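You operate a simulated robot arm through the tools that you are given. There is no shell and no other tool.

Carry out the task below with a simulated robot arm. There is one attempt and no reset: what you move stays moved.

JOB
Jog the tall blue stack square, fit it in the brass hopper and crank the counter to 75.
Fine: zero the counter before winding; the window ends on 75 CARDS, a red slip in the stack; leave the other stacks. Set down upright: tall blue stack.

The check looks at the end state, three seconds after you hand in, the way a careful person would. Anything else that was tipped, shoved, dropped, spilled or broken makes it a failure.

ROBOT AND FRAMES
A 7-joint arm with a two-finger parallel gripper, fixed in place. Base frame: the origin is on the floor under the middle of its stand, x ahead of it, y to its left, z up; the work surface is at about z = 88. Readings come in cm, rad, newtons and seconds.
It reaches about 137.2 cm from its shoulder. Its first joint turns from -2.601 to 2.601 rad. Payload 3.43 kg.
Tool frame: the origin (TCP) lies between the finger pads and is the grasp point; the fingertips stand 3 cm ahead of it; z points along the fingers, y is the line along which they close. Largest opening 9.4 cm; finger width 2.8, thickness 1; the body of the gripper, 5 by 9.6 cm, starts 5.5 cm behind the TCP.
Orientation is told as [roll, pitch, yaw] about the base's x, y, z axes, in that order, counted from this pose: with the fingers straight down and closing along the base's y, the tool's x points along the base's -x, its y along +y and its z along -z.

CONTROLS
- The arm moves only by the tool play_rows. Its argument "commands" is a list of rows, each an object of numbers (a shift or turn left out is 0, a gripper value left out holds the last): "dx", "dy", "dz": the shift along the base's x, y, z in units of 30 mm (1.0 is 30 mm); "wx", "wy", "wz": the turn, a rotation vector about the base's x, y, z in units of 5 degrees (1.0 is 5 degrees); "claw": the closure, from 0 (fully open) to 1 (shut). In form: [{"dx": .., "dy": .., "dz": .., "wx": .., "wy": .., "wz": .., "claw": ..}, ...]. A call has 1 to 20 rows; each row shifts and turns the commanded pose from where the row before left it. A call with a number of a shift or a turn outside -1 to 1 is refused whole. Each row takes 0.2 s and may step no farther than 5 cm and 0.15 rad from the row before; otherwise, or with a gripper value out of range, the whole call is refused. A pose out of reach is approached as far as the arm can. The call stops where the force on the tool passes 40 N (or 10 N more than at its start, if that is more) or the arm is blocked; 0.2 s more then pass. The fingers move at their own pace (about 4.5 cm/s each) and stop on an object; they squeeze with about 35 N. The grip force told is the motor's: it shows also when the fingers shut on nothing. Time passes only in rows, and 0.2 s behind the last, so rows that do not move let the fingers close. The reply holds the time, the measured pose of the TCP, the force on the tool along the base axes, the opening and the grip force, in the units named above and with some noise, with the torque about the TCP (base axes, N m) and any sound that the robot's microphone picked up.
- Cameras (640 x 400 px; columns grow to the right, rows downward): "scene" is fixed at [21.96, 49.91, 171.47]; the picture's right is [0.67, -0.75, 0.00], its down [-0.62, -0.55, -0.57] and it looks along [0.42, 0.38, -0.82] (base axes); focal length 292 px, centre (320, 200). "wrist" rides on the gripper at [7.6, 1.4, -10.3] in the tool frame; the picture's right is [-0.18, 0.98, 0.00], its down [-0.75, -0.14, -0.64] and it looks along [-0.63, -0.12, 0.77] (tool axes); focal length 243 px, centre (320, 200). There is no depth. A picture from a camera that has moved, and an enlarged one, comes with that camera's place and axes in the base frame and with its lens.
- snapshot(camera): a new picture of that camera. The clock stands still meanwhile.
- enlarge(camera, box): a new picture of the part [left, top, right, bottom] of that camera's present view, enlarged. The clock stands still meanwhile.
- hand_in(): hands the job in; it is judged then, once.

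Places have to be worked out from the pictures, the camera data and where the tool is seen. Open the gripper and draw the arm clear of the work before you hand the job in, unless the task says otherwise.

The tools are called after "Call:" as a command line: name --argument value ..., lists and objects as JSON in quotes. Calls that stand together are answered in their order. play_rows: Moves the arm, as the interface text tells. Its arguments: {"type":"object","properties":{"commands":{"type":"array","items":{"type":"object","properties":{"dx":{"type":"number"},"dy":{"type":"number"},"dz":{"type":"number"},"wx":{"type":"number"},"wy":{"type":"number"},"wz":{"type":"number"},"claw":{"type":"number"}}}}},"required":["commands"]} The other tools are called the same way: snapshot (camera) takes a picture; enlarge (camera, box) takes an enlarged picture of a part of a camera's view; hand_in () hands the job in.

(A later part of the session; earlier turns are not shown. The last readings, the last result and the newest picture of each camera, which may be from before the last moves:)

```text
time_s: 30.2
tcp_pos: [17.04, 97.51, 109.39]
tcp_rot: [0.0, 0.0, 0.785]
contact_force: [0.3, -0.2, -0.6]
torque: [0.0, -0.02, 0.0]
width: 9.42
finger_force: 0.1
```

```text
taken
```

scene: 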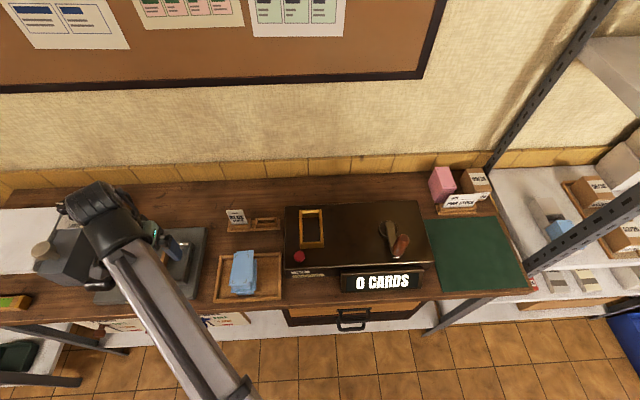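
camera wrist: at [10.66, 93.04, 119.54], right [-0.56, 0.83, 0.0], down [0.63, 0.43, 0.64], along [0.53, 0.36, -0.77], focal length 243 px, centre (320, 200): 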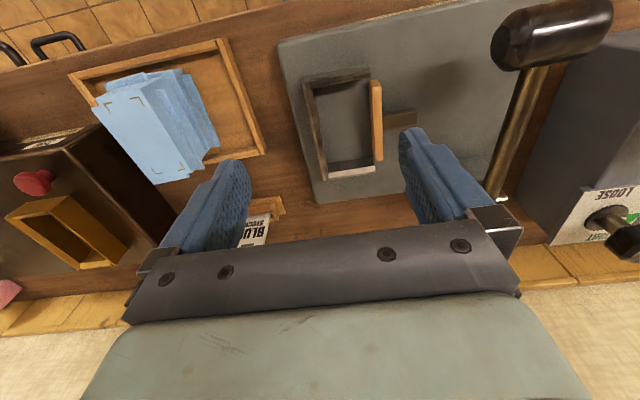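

Call:
enlarge --camera "wrist" --box '[270, 0, 470, 220]'

Call:
enlarge --camera "wrist" --box '[440, 0, 640, 220]'

Call:
enlarge --camera "scene" --box '[210, 235, 290, 305]'

```text
1.82 times, centred on (370, 110) of wrist
camera zoom: at [10.66, 93.04, 119.54], right [-0.56, 0.83, 0.0], down [0.63, 0.43, 0.64], along [0.53, 0.36, -0.77], focal length 441 px, centre (229, 364)
```

zoom: 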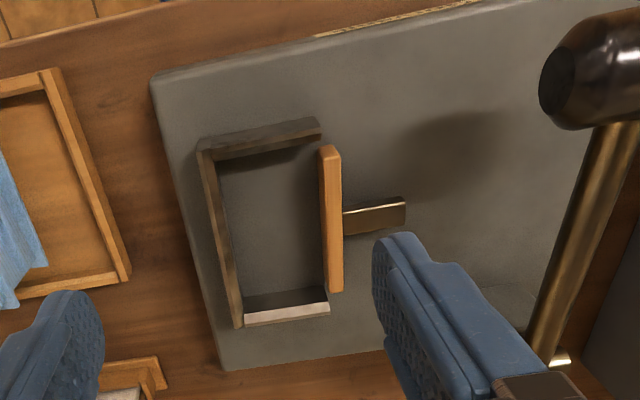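

```text
1.82 times, centred on (540, 110) of wrist
camera zoom: at [10.66, 93.04, 119.54], right [-0.56, 0.83, 0.0], down [0.63, 0.43, 0.64], along [0.53, 0.36, -0.77], focal length 441 px, centre (-80, 364)
```

zoom: 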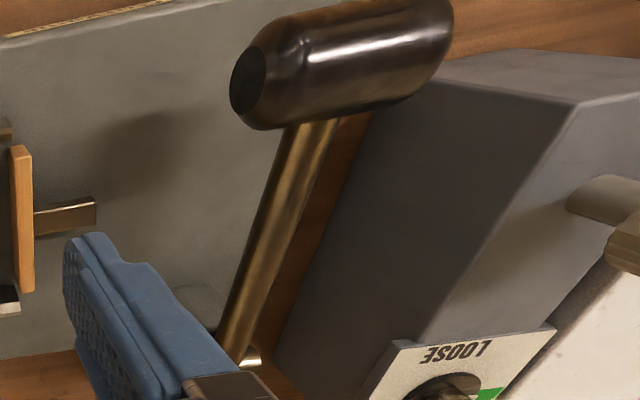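

```text
5.71 times, centred on (250, 270) of scene
camera zoom: at [21.96, 49.91, 171.47], right [0.67, -0.75, 0.0], down [-0.62, -0.55, -0.57], along [0.42, 0.38, -0.82], focal length 1669 px, centre (720, -200)
```

zoom: 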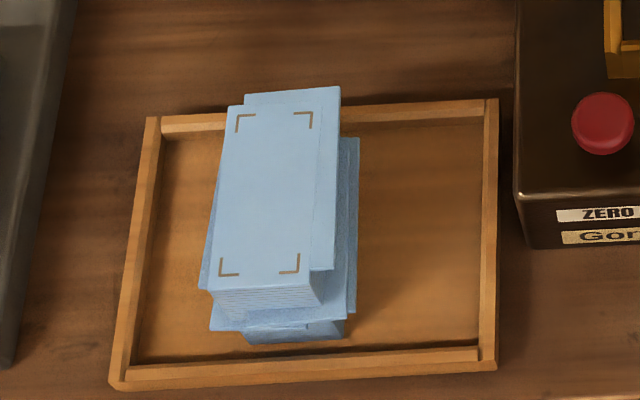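

The station is clearly a hand jogger: steel U-pocket, wooden pusher, and a long lever with a black grip hinged at the back. I'll view it level from the front to understand heights and lever motion.

Call:
play_rows --commands '[{"dx": -0.83, "dy": -0.29}, {"dx": -0.83, "dy": -0.29}, {"dx": -0.83, "dy": -0.29}, {"dx": -0.83, "dy": -0.29}, {"dx": -0.83, "dy": -0.29}, {"dx": -0.83, "dy": -0.29}, {"dx": -0.83, "dy": -0.29}, {"dx": -0.83, "dy": -0.29}, {"wx": 1, "wy": -1, "dz": -0.4}, {"wx": 1, "wy": -1, "dz": -0.4}, {"wx": 1, "wy": -1, "dz": -0.4}, {"wx": 1, "wy": -1, "dz": -0.4}, {"wx": 1, "wy": -1, "dz": -0.4}, {}]'

Call:
snapshot --camera "wrist"

Call:
snapshot --camera "scene"

```text
time_s: 33.2
tcp_pos: [-2.86, 90.63, 103.34]
tcp_rot: [0.0, -0.618, 0.786]
contact_force: [0.5, -0.8, 0.4]
torque: [-0.01, 0.0, 0.04]
width: 9.37
finger_force: 0.1
```

```text
taken
camera wrist: at [-12.49, 83.06, 107.31], right [-0.59, 0.8, 0.11], down [0.27, 0.07, 0.96], along [0.76, 0.59, -0.26], focal length 243 px, centre (320, 200)
```

wrist: 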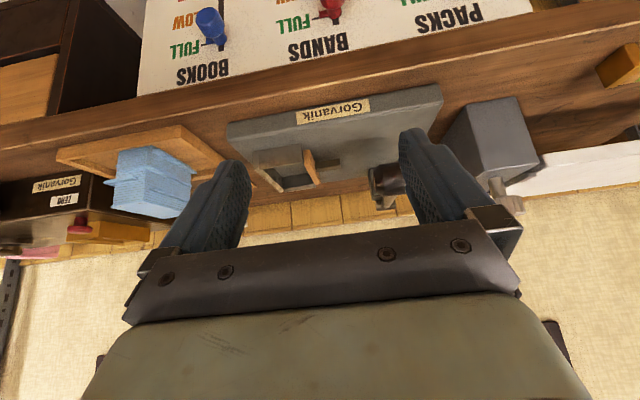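

```text
taken
```

scene: 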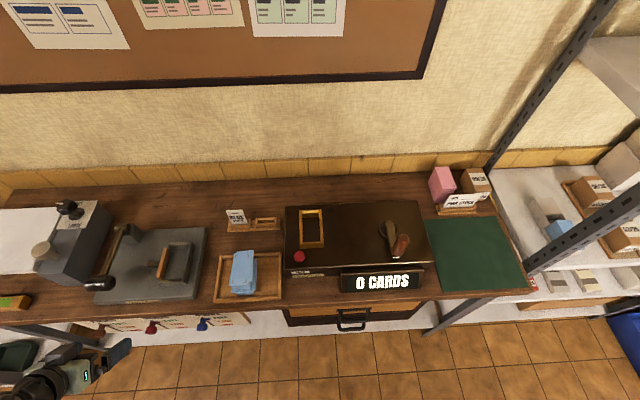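

Call:
enlarge --camera "wrist" --box '[220, 80, 460, 220]'

Call:
enlarge --camera "wrist" --box '[350, 110, 450, 220]'

Call:
enlarge --camera "wrist" --box '[90, 130, 220, 230]'

Call:
enlarge --camera "scene" --box '[80, 215, 220, 315]'

```text
2.67 times, centred on (340, 150) of wrist
camera zoom: at [-12.49, 83.06, 107.31], right [-0.59, 0.8, 0.11], down [0.27, 0.07, 0.96], along [0.76, 0.59, -0.26], focal length 647 px, centre (267, 333)
```

zoom: 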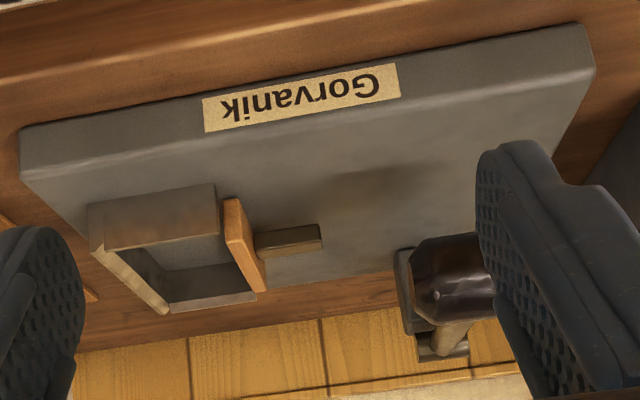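

```text
3.64 times, centred on (400, 165) of wrist
camera zoom: at [-12.49, 83.06, 107.31], right [-0.59, 0.8, 0.11], down [0.27, 0.07, 0.96], along [0.76, 0.59, -0.26], focal length 882 px, centre (29, 327)
```

zoom: 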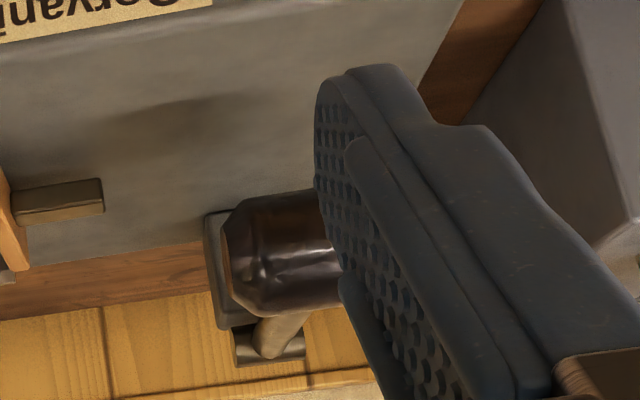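

```text
4.00 times, centred on (155, 180) of wrist
camera zoom: at [-12.49, 83.06, 107.31], right [-0.59, 0.8, 0.11], down [0.27, 0.07, 0.96], along [0.76, 0.59, -0.26], focal length 970 px, centre (980, 280)
```

zoom: 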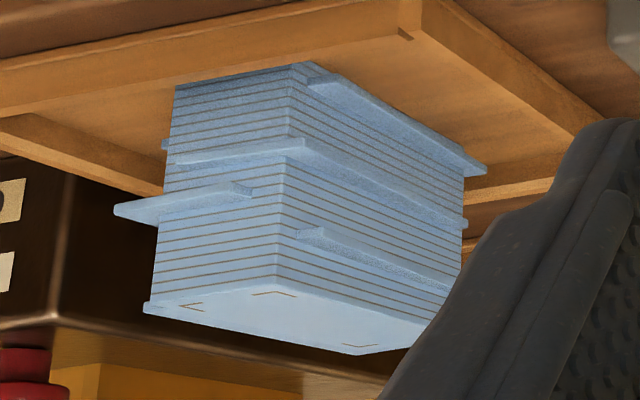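

```text
4.00 times, centred on (150, 265) of scene
camera zoom: at [21.96, 49.91, 171.47], right [0.67, -0.75, 0.0], down [-0.62, -0.55, -0.57], along [0.42, 0.38, -0.82], focal length 1168 px, centre (1000, -60)
```

zoom: 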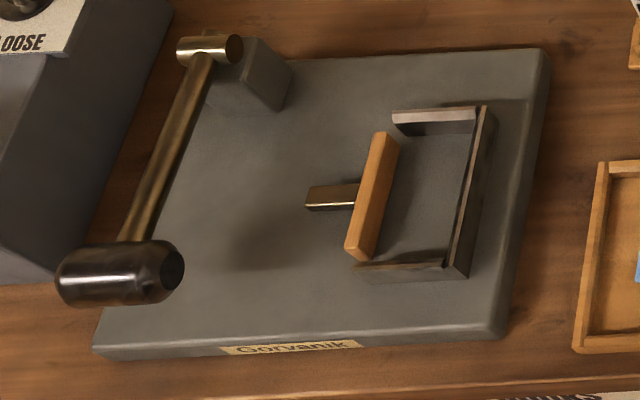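

The plate top is at z≈90.2 and pocket walls reach ~93. I'll zoom harder on the pocket to measure its inner size against the 5 x ~9 stack.

Call:
enlarge --camera "scene" --box '[150, 235, 210, 290]'

Call:
enlarge --camera "scene" --box '[85, 218, 145, 298]'

Call:
enlarge --camera "scene" --box '[225, 240, 265, 305]'

```text
7.27 times, centred on (180, 262) of scene
camera zoom: at [21.96, 49.91, 171.47], right [0.67, -0.75, 0.0], down [-0.62, -0.55, -0.57], along [0.42, 0.38, -0.82], focal length 2125 px, centre (1338, -254)
```

zoom: 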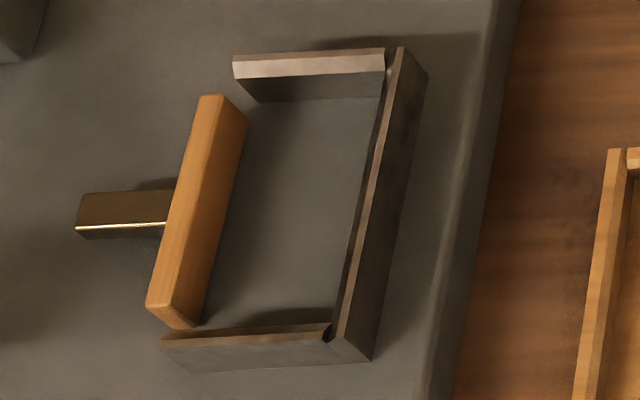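

```text
5.00 times, centred on (115, 258) of scene
camera zoom: at [21.96, 49.91, 171.47], right [0.67, -0.75, 0.0], down [-0.62, -0.55, -0.57], along [0.42, 0.38, -0.82], focal length 1461 px, centre (1345, -90)
```

zoom: 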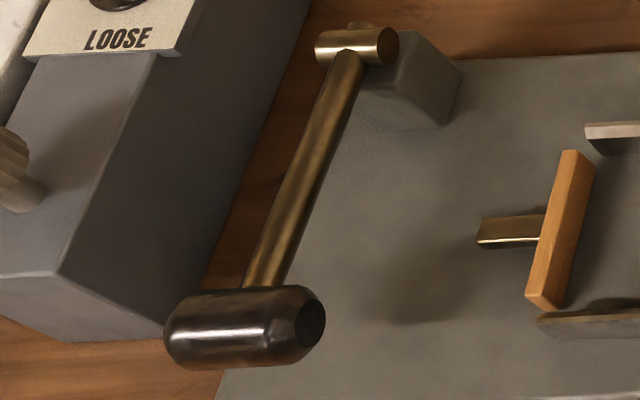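

```text
6.15 times, centred on (245, 272) of scene
camera zoom: at [21.96, 49.91, 171.47], right [0.67, -0.75, 0.0], down [-0.62, -0.55, -0.57], along [0.42, 0.38, -0.82], focal length 1798 px, centre (782, -246)
```

zoom: 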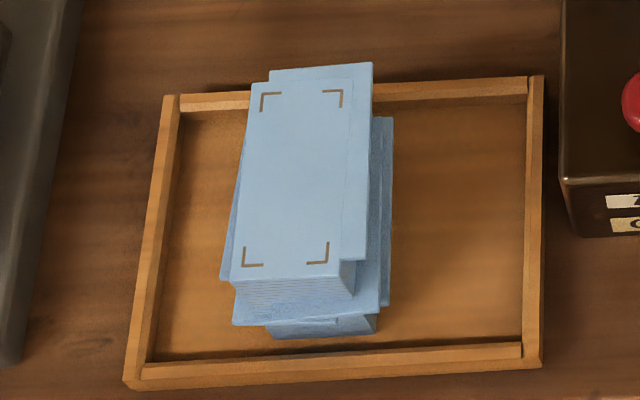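

The lever is level at rest (pivot and grip both near z≈98, grip at U≈-71…-78), pinned along U so it swings up/down; the pocket is ~6.4 x 10.6 cm with ~3 cm walls, so the stack fits with fingers held high. I'll go back over the stack to regrip its upper part.

Call:
play_rows --commands '[{"wx": -1, "wy": 1, "dz": 0.4}, {"wx": -1, "wy": 1, "dz": 0.4}, {"wx": -1, "wy": 1, "dz": 0.4}, {"wx": -1, "wy": 1, "dz": 0.4}, {"wx": -1, "wy": 1, "dz": 0.4}, {"dx": 0.902, "dy": -0.156}, {"dx": 0.902, "dy": -0.156}, {"dx": 0.902, "dy": -0.156}, {"dx": 0.902, "dy": -0.156}, {"dx": 0.902, "dy": -0.156}, {"dx": 0.902, "dy": -0.156}, {"dx": 0.902, "dy": -0.156}, {"dx": 0.902, "dy": -0.156}, {"dx": 0.902, "dy": -0.156}, {"dx": 0.902, "dy": -0.156}, {"dx": 0.902, "dy": -0.156}, {"dx": 0.902, "dy": -0.156}, {}]'

Call:
snapshot --camera "wrist"

```text
time_s: 37.0
tcp_pos: [29.64, 84.95, 109.26]
tcp_rot: [-0.001, 0.001, 0.785]
contact_force: [-0.5, -0.7, -0.4]
torque: [-0.06, 0.0, 0.01]
width: 9.39
finger_force: 0.1
```

```text
taken
camera wrist: at [23.19, 80.55, 119.49], right [-0.57, 0.82, 0.0], down [0.63, 0.43, 0.64], along [0.53, 0.36, -0.77], focal length 243 px, centre (320, 200)
```

wrist: 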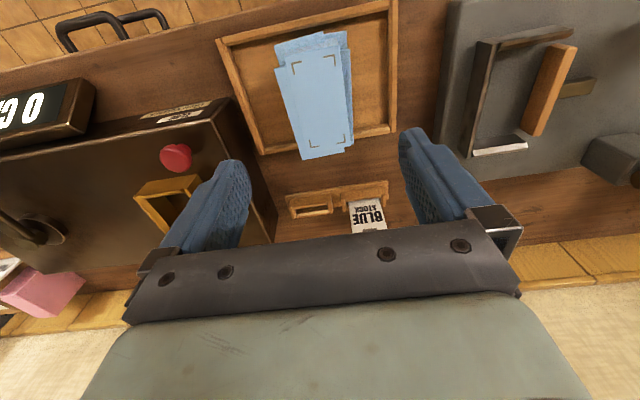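

The stack centre (from its printed corners) is exactly under the TCP. I'll lower to TCP z≈96 (fingertips ~4 cm above the stack bottom) and grip.

Call:
play_rows --commands '[{"dz": -0.9}, {"dz": -0.9}, {"dz": -0.9}, {"dz": -0.9}, {"dz": -0.5}, {"dz": -0.33}, {"claw": 0.35}, {"claw": 0.45}, {"claw": 0.55}, {"claw": 0.8}, {}, {}]'

Call:
snapshot --camera "wrist"

```text
time_s: 39.6
tcp_pos: [29.44, 85.0, 95.97]
tcp_rot: [0.001, -0.001, 0.784]
contact_force: [0.0, 0.3, -0.6]
torque: [0.03, -0.03, 0.02]
width: 4.99
finger_force: 34.9
```

```text
taken
camera wrist: at [23.15, 80.64, 106.22], right [-0.57, 0.82, 0.0], down [0.63, 0.43, 0.64], along [0.53, 0.36, -0.77], focal length 243 px, centre (320, 200)
```

wrist: 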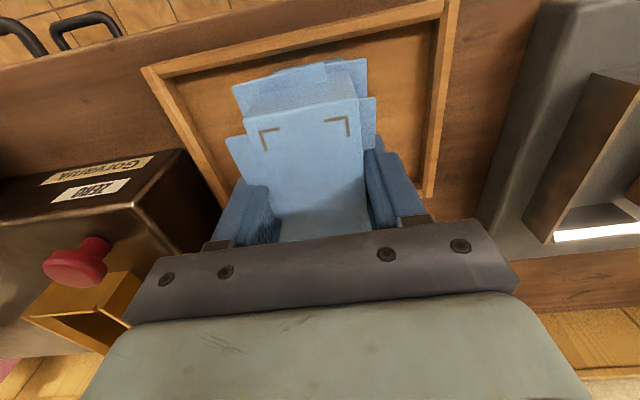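

Grip is good at 5.0 cm. Lift the stack about 10 cm and carry it left to above the jogger pocket.

Call:
play_rows --commands '[{"dz": 0.3}, {"dz": 0.6}, {"dz": 0.9}, {"dz": 0.9}, {"dz": 0.6}, {"dx": -0.597, "dy": 0.974}, {"dx": -0.597, "dy": 0.974}, {"dx": -0.597, "dy": 0.974}, {"dx": -0.597, "dy": 0.974}, {"dx": -0.597, "dy": 0.974}, {"dx": -0.597, "dy": 0.974}, {}]'

Call:
snapshot --camera "wrist"

Call:
snapshot --camera "scene"

```text
time_s: 42.2
tcp_pos: [18.86, 102.36, 106.16]
tcp_rot: [-0.001, 0.002, 0.786]
contact_force: [-0.1, -0.1, -2.3]
torque: [0.01, 0.01, -0.02]
width: 5.02
finger_force: 35.2
```

```text
taken
camera wrist: at [12.46, 98.02, 116.39], right [-0.56, 0.83, 0.0], down [0.63, 0.43, 0.64], along [0.53, 0.36, -0.77], focal length 243 px, centre (320, 200)
```

wrist: 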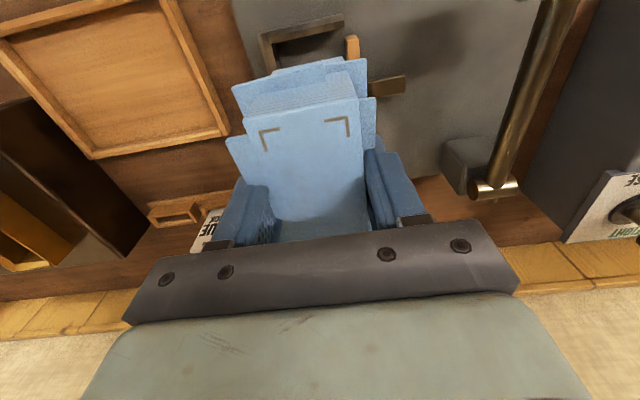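

```text
taken
```

scene: 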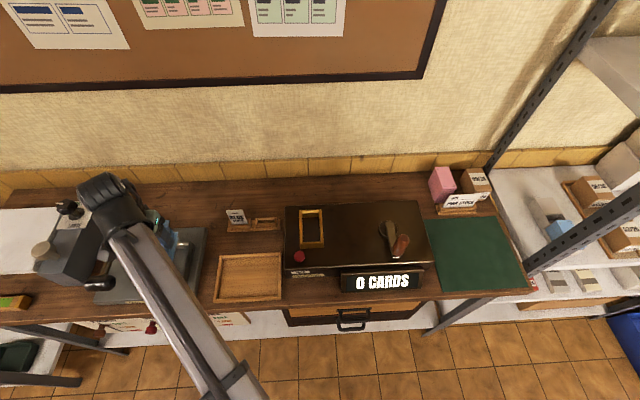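

Stack is over the pocket (TCP U≈-59.0, V≈85.7; pocket centre ≈(-59.15, 85.5)). Lowering with a small correction, stopping just above the plate.

Call:
play_rows --commands '[{"dx": -0.094, "dy": -0.047, "dz": -0.3}, {"dz": -0.7}, {"dz": -0.6}, {"dz": -0.4}, {"dz": -0.3}, {"dz": -0.2}, {}]'

Call:
snapshot --camera "wrist"

```text
time_s: 43.8
tcp_pos: [18.49, 102.47, 98.54]
tcp_rot: [-0.002, 0.0, 0.785]
contact_force: [-0.3, -0.2, -3.0]
torque: [-0.01, 0.03, 0.0]
width: 5.0
finger_force: 35.5
```

```text
taken
camera wrist: at [12.11, 98.01, 108.71], right [-0.56, 0.83, 0.0], down [0.63, 0.43, 0.64], along [0.53, 0.36, -0.77], focal length 243 px, centre (320, 200)
```

wrist: 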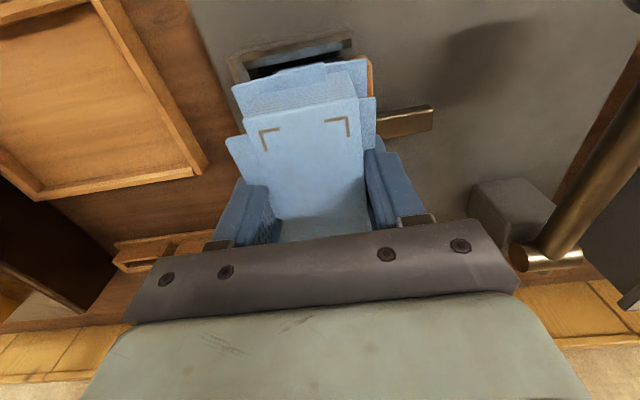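

Free of contact and inside the pocket walls. Lower slowly until it touches the plate.

Call:
play_rows --commands '[{"dz": -0.15}, {"dz": -0.12}, {"dz": -0.08}, {"dz": -0.06}, {"dz": -0.05}, {}]'

```text
time_s: 45.2
tcp_pos: [18.78, 102.29, 97.18]
tcp_rot: [-0.001, -0.001, 0.787]
contact_force: [-4.3, 2.7, 22.3]
torque: [-0.11, 0.08, 0.03]
width: 5.02
finger_force: 34.9
```

Stack touched down at TCP z≈97.2 as predicted. Relax slightly, release, and rise to inspect.

Call:
play_rows --commands '[{"dz": 0.05}, {"claw": 0.35}, {"claw": 0.2}, {"claw": 0}, {}, {"dz": 0.5}, {"dz": 0.9}, {"dz": 0.9}, {"dz": 0.9}, {"dz": 0.9}, {}]'

Call:
snapshot --camera "wrist"

```text
time_s: 47.6
tcp_pos: [18.74, 102.41, 109.68]
tcp_rot: [0.0, 0.0, 0.784]
contact_force: [0.2, -0.9, -0.3]
torque: [-0.05, 0.0, 0.01]
width: 9.38
finger_force: 0.1
```

```text
taken
camera wrist: at [12.26, 98.08, 119.9], right [-0.57, 0.82, 0.0], down [0.63, 0.43, 0.64], along [0.53, 0.36, -0.77], focal length 243 px, centre (320, 200)
```

wrist: 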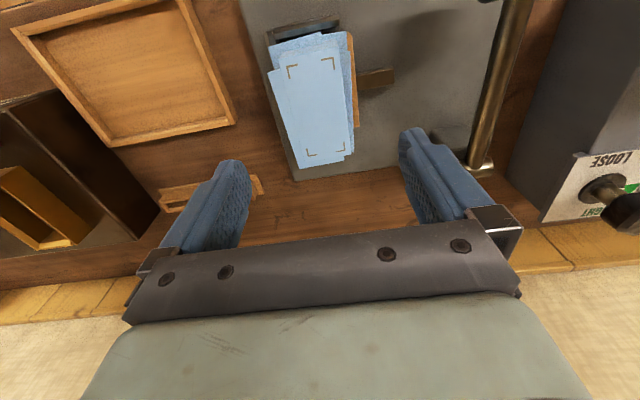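

The stack sits in the pocket. Next the lever: its grip is at about U≈-74.5, V≈78.6, z≈97.5. I'll move above it, still with fingers open along U (the grip is ~7 cm long), and check the view.

Call:
play_rows --commands '[{"dx": -0.883, "dy": 0.326}, {"dx": -0.883, "dy": 0.326}, {"dx": -0.883, "dy": 0.326}, {"dx": -0.883, "dy": 0.326}, {"dx": -0.883, "dy": 0.326}, {"dx": -0.883, "dy": 0.326}, {}]'

Call:
snapshot --camera "wrist"

Call:
snapshot --camera "scene"

```text
time_s: 49.2
tcp_pos: [2.69, 108.23, 109.51]
tcp_rot: [0.0, 0.002, 0.786]
contact_force: [0.5, -0.4, 0.4]
torque: [0.01, 0.01, 0.01]
width: 9.36
finger_force: 0.2
```

```text
taken
camera wrist: at [-3.8, 103.9, 119.73], right [-0.57, 0.83, 0.0], down [0.63, 0.43, 0.64], along [0.53, 0.36, -0.77], focal length 243 px, centre (320, 200)
```

wrist: 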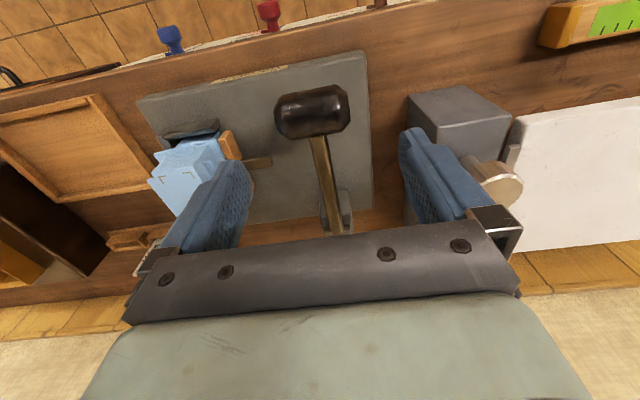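

```text
taken
```

scene: 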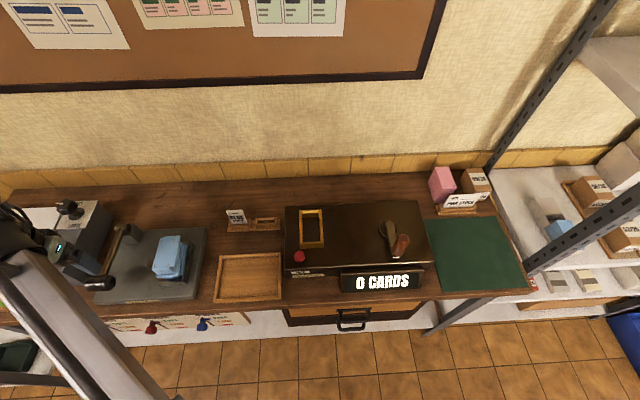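

Grip centre now computes to U≈-74.05, V≈78.65. Let me enlarge this view of the lever and its pivot before touching it.

Call:
enlarge --camera "wrist" --box '[230, 60, 410, 250]'

Call:
enlarge --camera "scene" --box '[85, 215, 215, 310]'

```text
2.11 times, centred on (320, 155) of wrist
camera zoom: at [-3.8, 103.9, 119.73], right [-0.57, 0.83, 0.0], down [0.63, 0.43, 0.64], along [0.53, 0.36, -0.77], focal length 511 px, centre (320, 295)
```

zoom: 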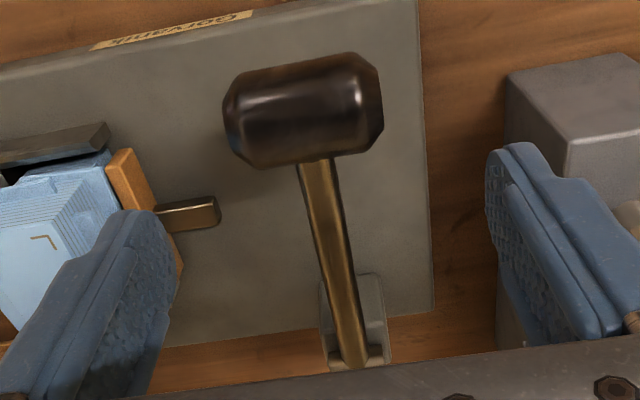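

```text
4.21 times, centred on (150, 262) of scene
camera zoom: at [21.96, 49.91, 171.47], right [0.67, -0.75, 0.0], down [-0.62, -0.55, -0.57], along [0.42, 0.38, -0.82], focal length 1230 px, centre (1036, -63)
```

zoom: 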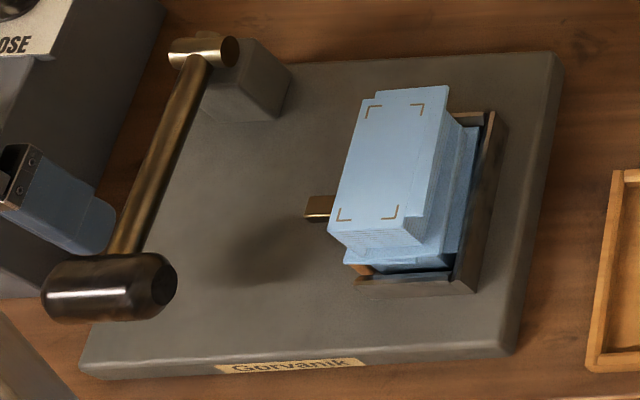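

Clearances look fine (box at left stays ~2.5 cm away). I'll center on the grip and lower the open fingers around its ends.

Call:
play_rows --commands '[{"dx": 0.18, "dy": -0.08, "dz": -0.5}, {"dz": -0.8}, {"dz": -0.8}, {"dz": -0.8}, {"dz": -0.6}, {"dz": -0.3}, {"dz": -0.2}, {}]'

Call:
snapshot --camera "wrist"

Call:
enlarge --camera "scene" --box '[0, 190, 220, 315]'

```text
time_s: 51.0
tcp_pos: [3.15, 108.02, 97.42]
tcp_rot: [0.0, 0.0, 0.788]
contact_force: [-0.8, 0.5, 0.1]
torque: [-0.01, -0.03, 0.02]
width: 9.4
finger_force: 0.1
```

```text
taken
camera wrist: at [-3.23, 103.7, 107.76], right [-0.57, 0.82, 0.0], down [0.63, 0.43, 0.64], along [0.53, 0.36, -0.77], focal length 243 px, centre (320, 200)
```

wrist: 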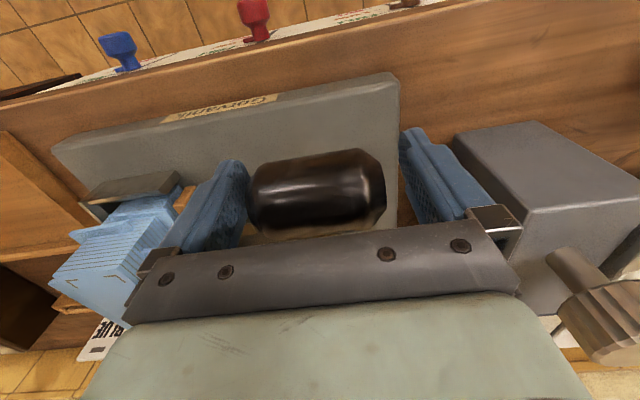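

```text
2.91 times, centred on (110, 252) of scene
camera zoom: at [21.96, 49.91, 171.47], right [0.67, -0.75, 0.0], down [-0.62, -0.55, -0.57], along [0.42, 0.38, -0.82], focal length 850 px, centre (931, 47)
```

zoom: 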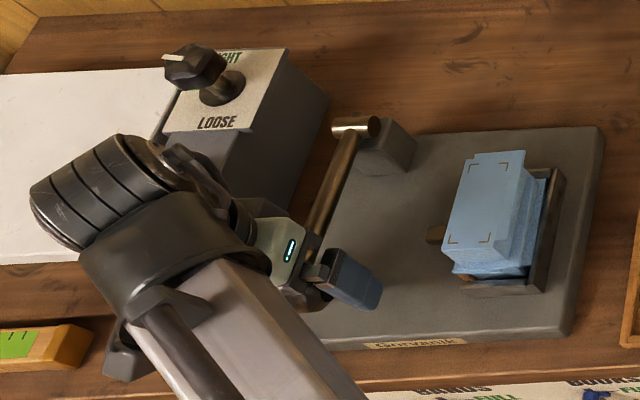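

The grip sits centred between the pads. Close on its ends.

Call:
play_rows --commands '[{"claw": 0.15}, {"claw": 0.25}, {"claw": 0.4}, {}, {}]'

Call:
snapshot --camera "wrist"

```text
time_s: 52.2
tcp_pos: [3.35, 107.95, 97.51]
tcp_rot: [-0.003, 0.0, 0.785]
contact_force: [7.6, -10.7, -2.7]
torque: [-0.07, 0.04, 0.01]
width: 6.82
finger_force: 45.1
```

```text
taken
camera wrist: at [-3.14, 103.63, 107.76], right [-0.56, 0.83, 0.0], down [0.63, 0.43, 0.64], along [0.53, 0.36, -0.77], focal length 243 px, centre (320, 200)
```

wrist: 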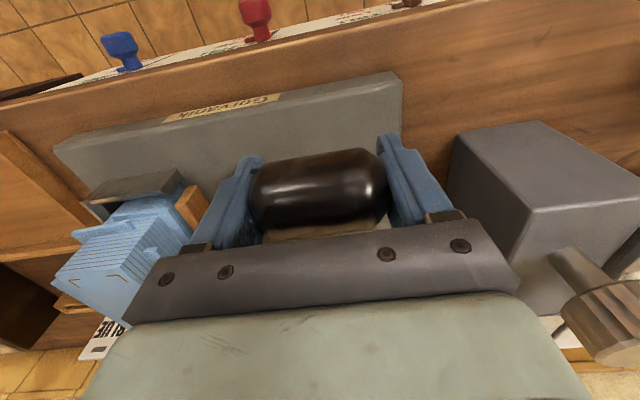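

Gripped at 6.8 cm with some side load; I'll shift 1–2 mm right to relieve it, then test pushing the lever gently downward.

Call:
play_rows --commands '[{"dx": 0.04, "dy": -0.04}, {}]'

Call:
play_rows --commands '[{"dz": -0.1}, {"dz": -0.1}, {"dz": -0.1}, {}]'

Call:
enlarge --camera "scene" --box '[85, 215, 215, 310]'

```text
time_s: 52.8
tcp_pos: [3.3, 107.96, 97.58]
tcp_rot: [0.0, -0.001, 0.785]
contact_force: [3.2, -2.5, 0.5]
torque: [-0.46, -0.53, -0.34]
width: 6.78
finger_force: 45.4
```

```text
time_s: 53.8
tcp_pos: [3.41, 107.91, 96.62]
tcp_rot: [0.002, 0.0, 0.787]
contact_force: [-5.9, 5.2, 8.0]
torque: [0.93, -0.81, 0.05]
width: 6.79
finger_force: 45.2
```

```text
4.21 times, centred on (150, 262) of scene
camera zoom: at [21.96, 49.91, 171.47], right [0.67, -0.75, 0.0], down [-0.62, -0.55, -0.57], along [0.42, 0.38, -0.82], focal length 1230 px, centre (1036, -63)
```

zoom: 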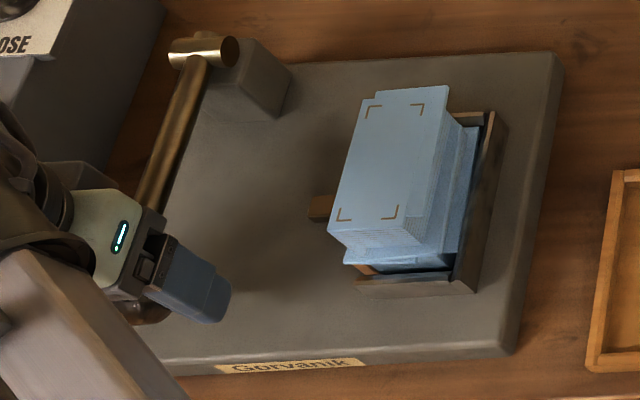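

The lever gives way downward and the pusher rod moved slightly right — this is the working direction. Continue pressing down along its arc.

Call:
play_rows --commands '[{"dz": -0.1}, {"dz": -0.1}, {"dz": -0.1, "dx": 0.01, "dy": 0.01}, {"dz": -0.1, "dx": 0.01, "dy": 0.01}, {"dz": -0.1, "dx": 0.01, "dy": 0.01}, {"dz": -0.1, "dx": 0.01, "dy": 0.01}, {}]'

Call:
enlarge --camera "scene" --box '[85, 215, 215, 310]'

```text
time_s: 55.4
tcp_pos: [3.49, 108.08, 94.71]
tcp_rot: [0.004, 0.0, 0.787]
contact_force: [-20.0, 12.0, 8.3]
torque: [0.66, -1.0, -0.16]
width: 6.82
finger_force: 45.1
```

```text
4.21 times, centred on (150, 262) of scene
camera zoom: at [21.96, 49.91, 171.47], right [0.67, -0.75, 0.0], down [-0.62, -0.55, -0.57], along [0.42, 0.38, -0.82], focal length 1230 px, centre (1036, -63)
```

zoom: 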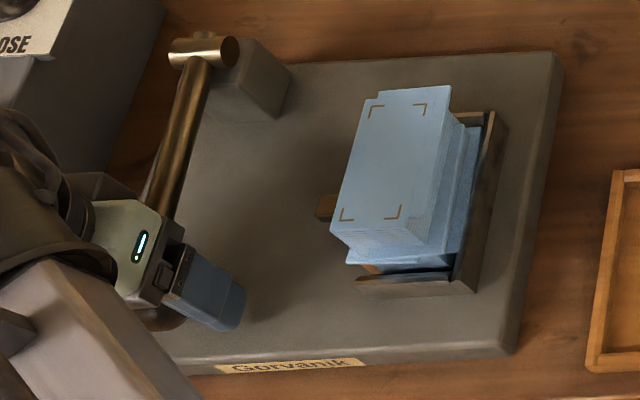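

The pusher has reached the stack and is moving it right. My fingertips are nearing the plate, so I'll reopen, raise the hold 2 cm on the grip, and regrip for the rest of the stroke.

Call:
play_rows --commands '[{"dx": -0.03, "dy": 0.03}, {"claw": 0.12}, {"claw": 0.05}, {"dz": 0.35}, {"dz": 0.35}, {}]'

Call:
snapshot --camera "wrist"

Call:
enlarge --camera "scene" --box '[85, 215, 215, 310]'

```text
time_s: 56.8
tcp_pos: [3.45, 108.07, 97.03]
tcp_rot: [0.0, -0.001, 0.786]
contact_force: [-0.2, 0.4, -0.4]
torque: [-0.01, 0.0, -0.01]
width: 8.91
finger_force: 0.0
```

```text
taken
camera wrist: at [-3.03, 103.73, 107.21], right [-0.57, 0.82, 0.0], down [0.63, 0.43, 0.64], along [0.53, 0.36, -0.77], focal length 243 px, centre (320, 200)
```

wrist: 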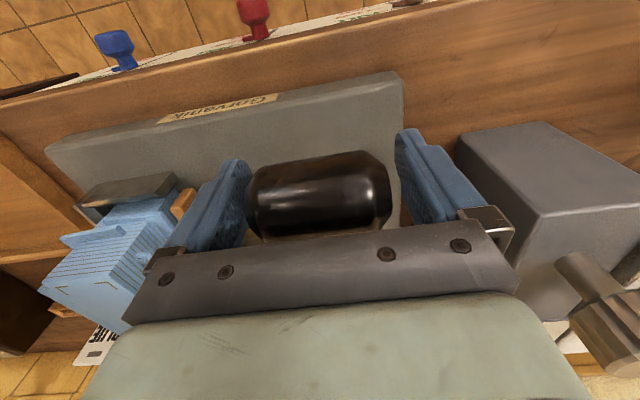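

```text
4.21 times, centred on (150, 262) of scene
camera zoom: at [21.96, 49.91, 171.47], right [0.67, -0.75, 0.0], down [-0.62, -0.55, -0.57], along [0.42, 0.38, -0.82], focal length 1230 px, centre (1036, -63)
```

zoom: 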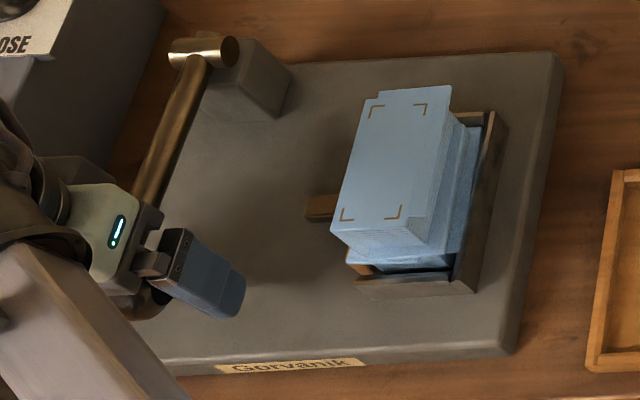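

The lever is sprung and returned; the stack stayed nudged. I'll raise to hold the upper half of the grip, then make a full stroke down.

Call:
play_rows --commands '[{"dz": 0.4}, {"dz": 0.35}, {"claw": 0.2}, {"claw": 0.4}, {}, {"dz": -0.15}, {"dz": -0.15}, {"dz": -0.15, "dx": 0.005, "dy": 0.01}, {"dz": -0.15, "dx": 0.005, "dy": 0.01}, {"dz": -0.15, "dx": 0.008, "dy": 0.015}, {"dz": -0.15, "dx": 0.008, "dy": 0.015}, {"dz": -0.12, "dx": 0.01, "dy": 0.018}, {}]'

Call:
enlarge --camera "scene" --box '[85, 215, 215, 310]'

```text
time_s: 59.6
tcp_pos: [3.47, 108.18, 96.11]
tcp_rot: [0.001, -0.002, 0.785]
contact_force: [-0.5, -9.5, 7.1]
torque: [0.74, -0.7, 0.03]
width: 6.81
finger_force: 44.9
```

```text
4.21 times, centred on (150, 262) of scene
camera zoom: at [21.96, 49.91, 171.47], right [0.67, -0.75, 0.0], down [-0.62, -0.55, -0.57], along [0.42, 0.38, -0.82], focal length 1230 px, centre (1036, -63)
```

zoom: 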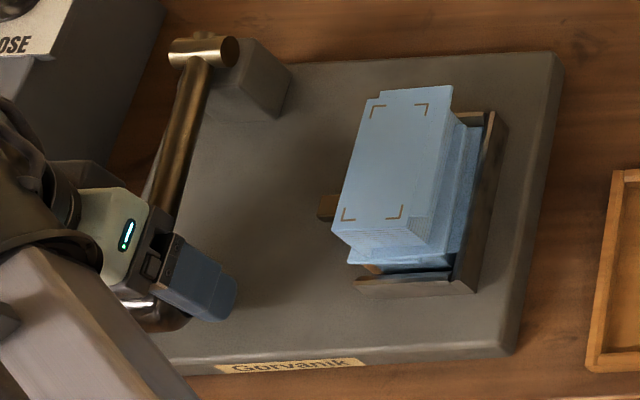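

Continue the stroke downward another ~2 cm.

Call:
play_rows --commands '[{"dz": -0.1, "dx": 0.01, "dy": 0.016}, {"dz": -0.1, "dx": 0.01, "dy": 0.016}, {"dz": -0.1, "dx": 0.012, "dy": 0.018}, {"dz": -0.1, "dx": 0.012, "dy": 0.018}, {}]'

Call:
enlarge --camera "scene" --box '[85, 215, 215, 310]'

```text
time_s: 60.8
tcp_pos: [3.73, 108.45, 95.07]
tcp_rot: [0.0, 0.001, 0.785]
contact_force: [-0.7, -17.1, 5.4]
torque: [0.61, -0.79, 0.08]
width: 6.78
finger_force: 45.0
```

```text
4.21 times, centred on (150, 262) of scene
camera zoom: at [21.96, 49.91, 171.47], right [0.67, -0.75, 0.0], down [-0.62, -0.55, -0.57], along [0.42, 0.38, -0.82], focal length 1230 px, centre (1036, -63)
```

zoom: 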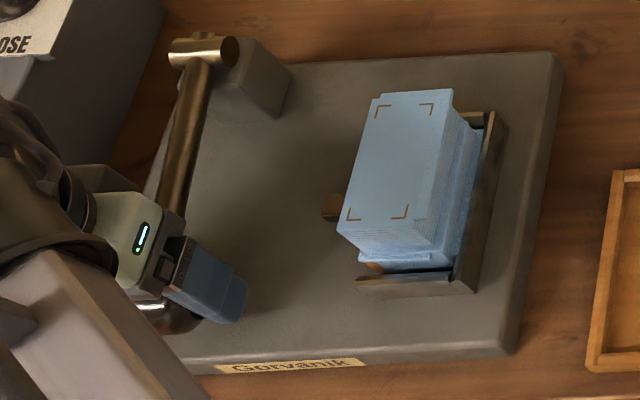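

The jutting layers are shrinking as the pusher closes — the jogger works. Continue to the end of the stroke.

Call:
play_rows --commands '[{"dz": -0.1, "dx": 0.012, "dy": 0.02}, {"dz": -0.1, "dx": 0.012, "dy": 0.02}, {"dz": -0.1, "dx": 0.012, "dy": 0.02}, {}]'

Call:
enlarge --camera "scene" --box '[85, 215, 215, 310]'

```text
time_s: 61.8
tcp_pos: [3.91, 108.48, 94.37]
tcp_rot: [0.002, 0.001, 0.788]
contact_force: [-3.6, -17.8, 24.7]
torque: [-0.11, -0.04, 0.03]
width: 6.8
finger_force: 45.0
```

```text
4.21 times, centred on (150, 262) of scene
camera zoom: at [21.96, 49.91, 171.47], right [0.67, -0.75, 0.0], down [-0.62, -0.55, -0.57], along [0.42, 0.38, -0.82], focal length 1230 px, centre (1036, -63)
```

zoom: 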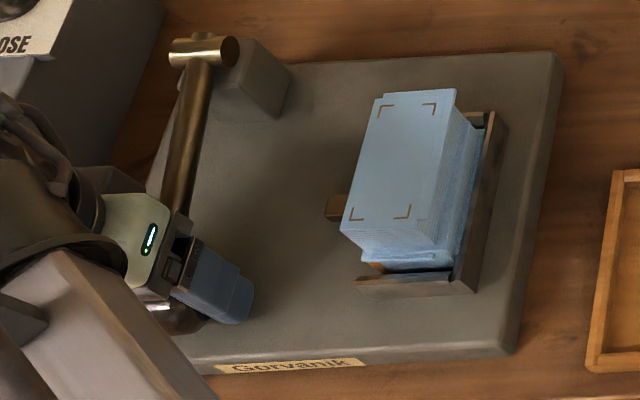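

Force rising to 25 N; the layers are nearly in. I'll press a little more to the end stop.

Call:
play_rows --commands '[{"dz": -0.08}, {"dz": -0.08}, {"dz": -0.08}, {}, {}]'

Call:
enlarge --camera "scene" --box '[140, 225, 210, 295]'

```text
time_s: 62.5
tcp_pos: [3.91, 108.58, 93.96]
tcp_rot: [-0.001, -0.003, 0.786]
contact_force: [1.6, -6.7, 11.2]
torque: [-0.38, -0.17, 0.0]
width: 6.81
finger_force: 45.3
stopped in row 3: the force on the tool passed its limit at 44 N (the readings are from after the stop); the commanded pose is now the measured one
```

```text
5.71 times, centred on (175, 260) of scene
camera zoom: at [21.96, 49.91, 171.47], right [0.67, -0.75, 0.0], down [-0.62, -0.55, -0.57], along [0.42, 0.38, -0.82], focal length 1669 px, centre (1149, -143)
```

zoom: 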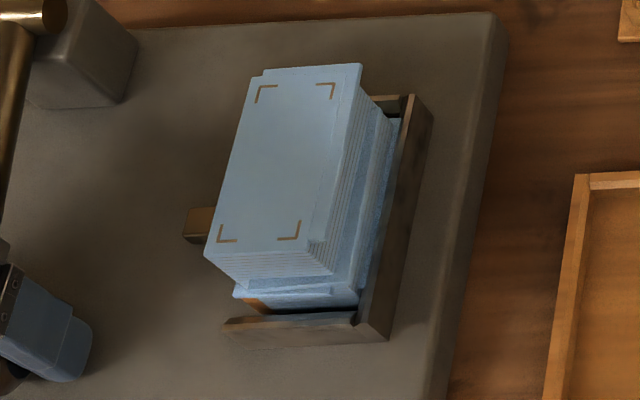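

Full stroke reached; the overhangs shrank but aren't gone, so further strokes may be needed. I'll let the lever up and pump again.

Call:
play_rows --commands '[{"dz": 0.3, "dx": -0.03, "dy": -0.035}, {"dz": 0.3, "dx": -0.03, "dy": -0.035}, {"dz": 0.3, "dx": -0.03, "dy": -0.035}, {"dz": 0.3, "dx": -0.03, "dy": -0.035}, {"dz": 0.3, "dx": -0.02, "dy": -0.02}, {"dz": 0.2}, {}]'

Call:
enlarge --camera "scene" --box '[140, 225, 210, 295]'

```text
time_s: 64.1
tcp_pos: [3.57, 108.37, 98.71]
tcp_rot: [-0.001, -0.003, 0.782]
contact_force: [22.0, -1.3, -17.0]
torque: [0.32, 0.37, 0.25]
width: 6.78
finger_force: 44.6
```

```text
5.71 times, centred on (175, 260) of scene
camera zoom: at [21.96, 49.91, 171.47], right [0.67, -0.75, 0.0], down [-0.62, -0.55, -0.57], along [0.42, 0.38, -0.82], focal length 1669 px, centre (1149, -143)
```

zoom: 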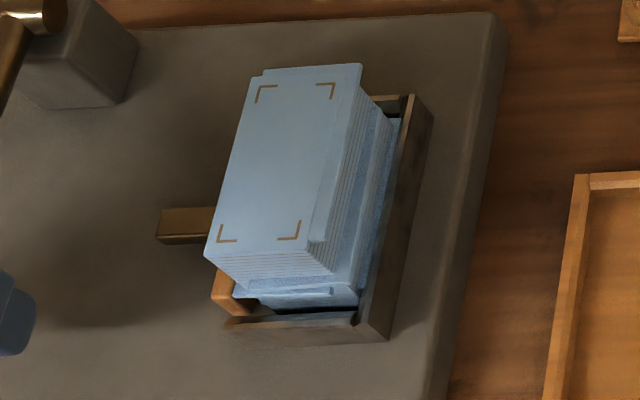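

Lever is at its upper stop. Second stroke down to the end.

Call:
play_rows --commands '[{"dz": -0.12, "dx": 0.01, "dy": 0.0}, {"dz": -0.15, "dx": 0.005, "dy": 0.005}, {"dz": -0.15, "dx": 0.005, "dy": 0.005}, {"dz": -0.15, "dx": 0.008, "dy": 0.01}, {"dz": -0.15, "dx": 0.008, "dy": 0.01}, {"dz": -0.15, "dx": 0.01, "dy": 0.012}, {"dz": -0.15, "dx": 0.012, "dy": 0.014}, {"dz": -0.15, "dx": 0.012, "dy": 0.014}, {"dz": -0.15, "dx": 0.014, "dy": 0.016}, {"dz": -0.12, "dx": 0.014, "dy": 0.016}, {"dz": -0.1}, {}]'

Call:
enlarge --camera "scene" --box '[140, 225, 210, 295]'

```text
time_s: 66.7
tcp_pos: [3.78, 108.35, 94.35]
tcp_rot: [0.002, -0.003, 0.785]
contact_force: [4.7, -15.6, 7.3]
torque: [0.84, -0.83, 0.18]
width: 6.8
finger_force: 44.7
```

```text
5.71 times, centred on (175, 260) of scene
camera zoom: at [21.96, 49.91, 171.47], right [0.67, -0.75, 0.0], down [-0.62, -0.55, -0.57], along [0.42, 0.38, -0.82], focal length 1669 px, centre (1149, -143)
```

zoom: 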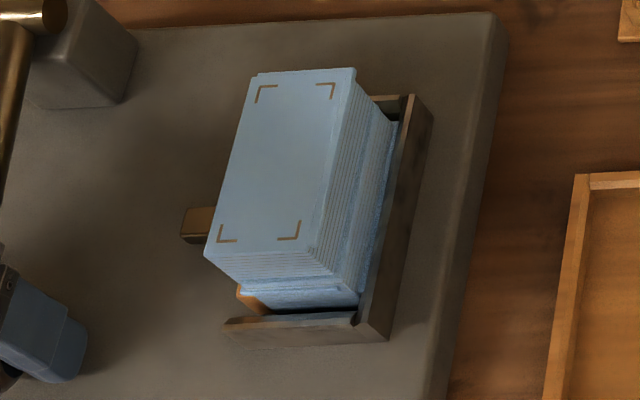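

The overhangs shrank further with the second stroke. Press this one home, then go up and make a third stroke.

Call:
play_rows --commands '[{"dz": -0.08}, {"dz": -0.06}, {}, {"dz": 0.3, "dx": -0.03, "dy": -0.03}, {"dz": 0.3, "dx": -0.03, "dy": -0.03}, {"dz": 0.3, "dx": -0.02, "dy": -0.02}, {"dz": 0.3, "dx": -0.02, "dy": -0.02}, {"dz": 0.3, "dx": -0.01, "dy": -0.01}, {}]'

Call:
enlarge --camera "scene" --box '[140, 225, 210, 295]'

```text
time_s: 68.7
tcp_pos: [3.6, 108.14, 98.4]
tcp_rot: [0.0, 0.0, 0.785]
contact_force: [12.4, -7.4, -8.4]
torque: [-0.83, 0.9, 0.19]
width: 6.8
finger_force: 45.3
```

```text
5.71 times, centred on (175, 260) of scene
camera zoom: at [21.96, 49.91, 171.47], right [0.67, -0.75, 0.0], down [-0.62, -0.55, -0.57], along [0.42, 0.38, -0.82], focal length 1669 px, centre (1149, -143)
```

zoom: 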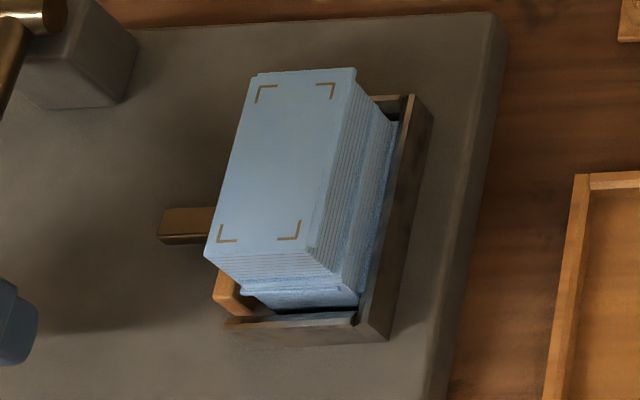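

Two strokes done, small overhangs remain. Third full stroke down and back up.

Call:
play_rows --commands '[{"dz": -0.15, "dx": 0.005}, {"dz": -0.15, "dx": 0.005, "dy": 0.005}, {"dz": -0.15, "dx": 0.008, "dy": 0.01}, {"dz": -0.15, "dx": 0.008, "dy": 0.01}, {"dz": -0.15, "dx": 0.01, "dy": 0.012}, {"dz": -0.15, "dx": 0.012, "dy": 0.014}, {"dz": -0.15, "dx": 0.012, "dy": 0.014}, {"dz": -0.15, "dx": 0.014, "dy": 0.016}, {"dz": -0.15, "dx": 0.014, "dy": 0.016}, {"dz": -0.1}, {}]'

Call:
enlarge --camera "scene" --box '[140, 225, 210, 295]'

```text
time_s: 71.1
tcp_pos: [3.74, 108.49, 94.13]
tcp_rot: [0.0, -0.005, 0.786]
contact_force: [11.1, -9.8, 8.4]
torque: [0.9, -0.8, 0.25]
width: 6.82
finger_force: 44.5
```

```text
5.71 times, centred on (175, 260) of scene
camera zoom: at [21.96, 49.91, 171.47], right [0.67, -0.75, 0.0], down [-0.62, -0.55, -0.57], along [0.42, 0.38, -0.82], focal length 1669 px, centre (1149, -143)
```

zoom: 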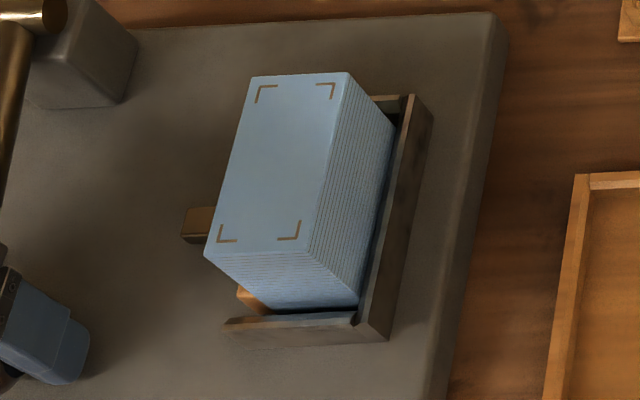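

The stack is now perfectly square. Let the lever back up to rest, release it, and rise.

Call:
play_rows --commands '[{"dz": 0.3, "dx": -0.03, "dy": -0.03}, {"dz": 0.3, "dx": -0.03, "dy": -0.03}, {"dz": 0.3, "dx": -0.02, "dy": -0.02}, {"dz": 0.3, "dx": -0.02, "dy": -0.02}, {"dz": 0.2, "dx": -0.01, "dy": -0.01}, {}, {"claw": 0.2}, {"claw": 0.05}, {"claw": 0}, {"dz": 0.4}, {"dz": 0.8}, {"dz": 0.8}, {"dz": 0.8}, {"dz": 0.5}, {}]'

Call:
snapshot --camera "wrist"

Call:
enlarge --camera "scene" --box '[85, 215, 215, 310]'

```text
time_s: 74.3
tcp_pos: [3.57, 108.16, 108.22]
tcp_rot: [0.0, -0.001, 0.785]
contact_force: [-0.1, -0.9, 0.5]
torque: [0.0, -0.01, -0.02]
width: 9.41
finger_force: 0.1
```

```text
taken
camera wrist: at [-3.03, 103.79, 118.4], right [-0.56, 0.83, 0.0], down [0.63, 0.43, 0.64], along [0.53, 0.36, -0.77], focal length 243 px, centre (320, 200)
```

wrist: 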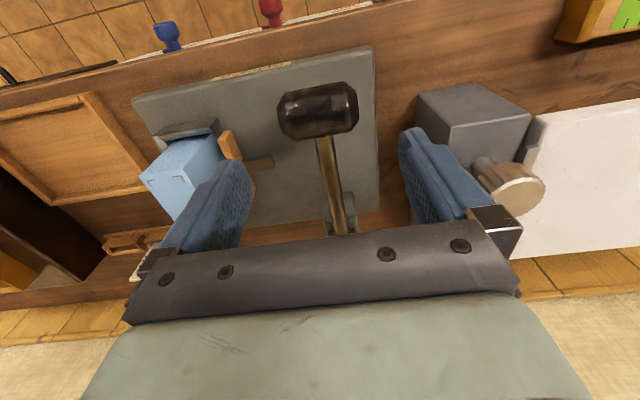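

```text
4.21 times, centred on (150, 262) of scene
camera zoom: at [21.96, 49.91, 171.47], right [0.67, -0.75, 0.0], down [-0.62, -0.55, -0.57], along [0.42, 0.38, -0.82], focal length 1230 px, centre (1036, -63)
```

zoom: 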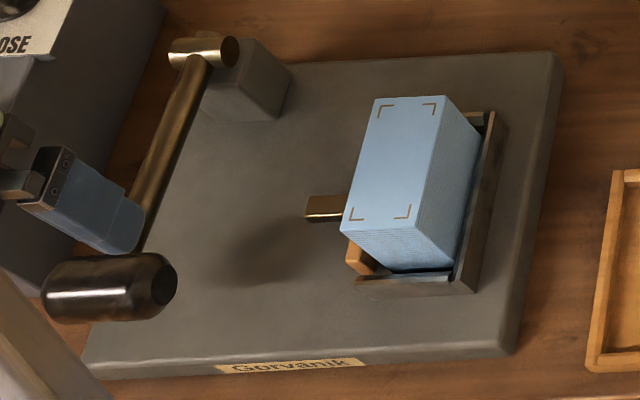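

Square at last, lever back at rest. The stack's centre computes to U≈-58.95, V≈86.0 (top z≈98.1). I'll move above it and check alignment.

Call:
play_rows --commands '[{"dx": 0.864, "dy": -0.314}, {"dx": 0.864, "dy": -0.314}, {"dx": 0.864, "dy": -0.314}, {"dx": 0.864, "dy": -0.314}, {"dx": 0.864, "dy": -0.314}, {"dx": 0.864, "dy": -0.314}, {}]'

Call:
enlarge --camera "wrist" --box '[220, 0, 420, 190]'

```text
time_s: 75.9
tcp_pos: [19.04, 102.48, 108.18]
tcp_rot: [0.001, -0.001, 0.785]
contact_force: [0.8, -0.8, 0.4]
torque: [0.05, 0.0, -0.01]
width: 9.37
finger_force: 0.0
```

```text
2.11 times, centred on (320, 95) of wrist
camera zoom: at [12.64, 98.03, 118.33], right [-0.56, 0.83, 0.0], down [0.63, 0.43, 0.64], along [0.53, 0.36, -0.77], focal length 511 px, centre (320, 421)
```

zoom: 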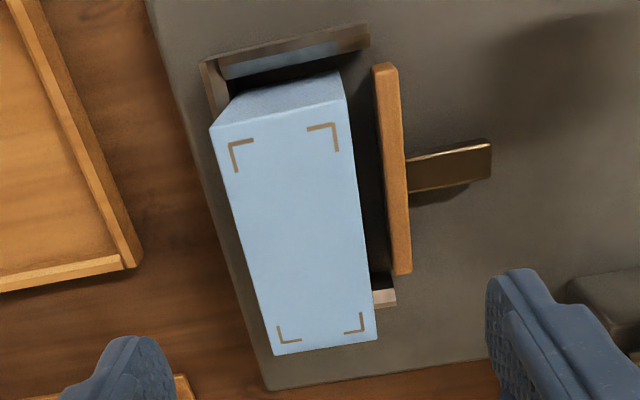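

Both cameras now place the squared stack's centre at about U≈-58.6, V≈85.6 (against the right wall). I'll correct, descend to TCP z≈97.5 and grip.

Call:
play_rows --commands '[{"dx": 0.017, "dy": -0.173, "dz": -0.4}, {"dz": -0.8}, {"dz": -0.9}, {"dz": -0.8}, {"dz": -0.4}, {"dz": -0.26}, {}, {"claw": 0.35}, {"claw": 0.45}, {"claw": 0.55}, {"claw": 0.8}, {}, {}]'

Call:
snapshot --camera "wrist"

```text
time_s: 78.7
tcp_pos: [19.12, 102.1, 97.44]
tcp_rot: [0.0, -0.001, 0.786]
contact_force: [1.2, -1.3, -0.3]
torque: [0.01, 0.01, 0.04]
width: 5.05
finger_force: 35.1
```

```text
taken
camera wrist: at [12.61, 97.64, 107.67], right [-0.56, 0.83, 0.0], down [0.63, 0.43, 0.64], along [0.53, 0.36, -0.77], focal length 243 px, centre (320, 200)
```

wrist: 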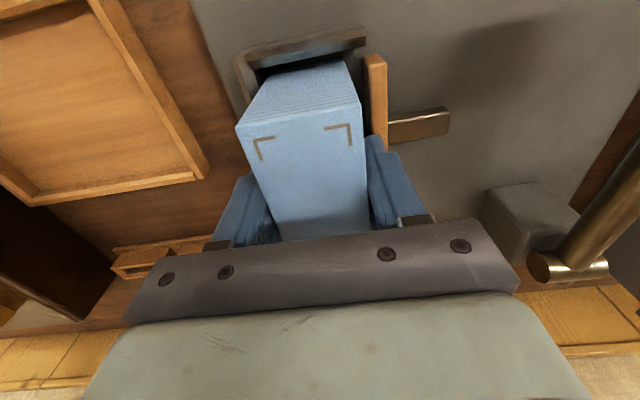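

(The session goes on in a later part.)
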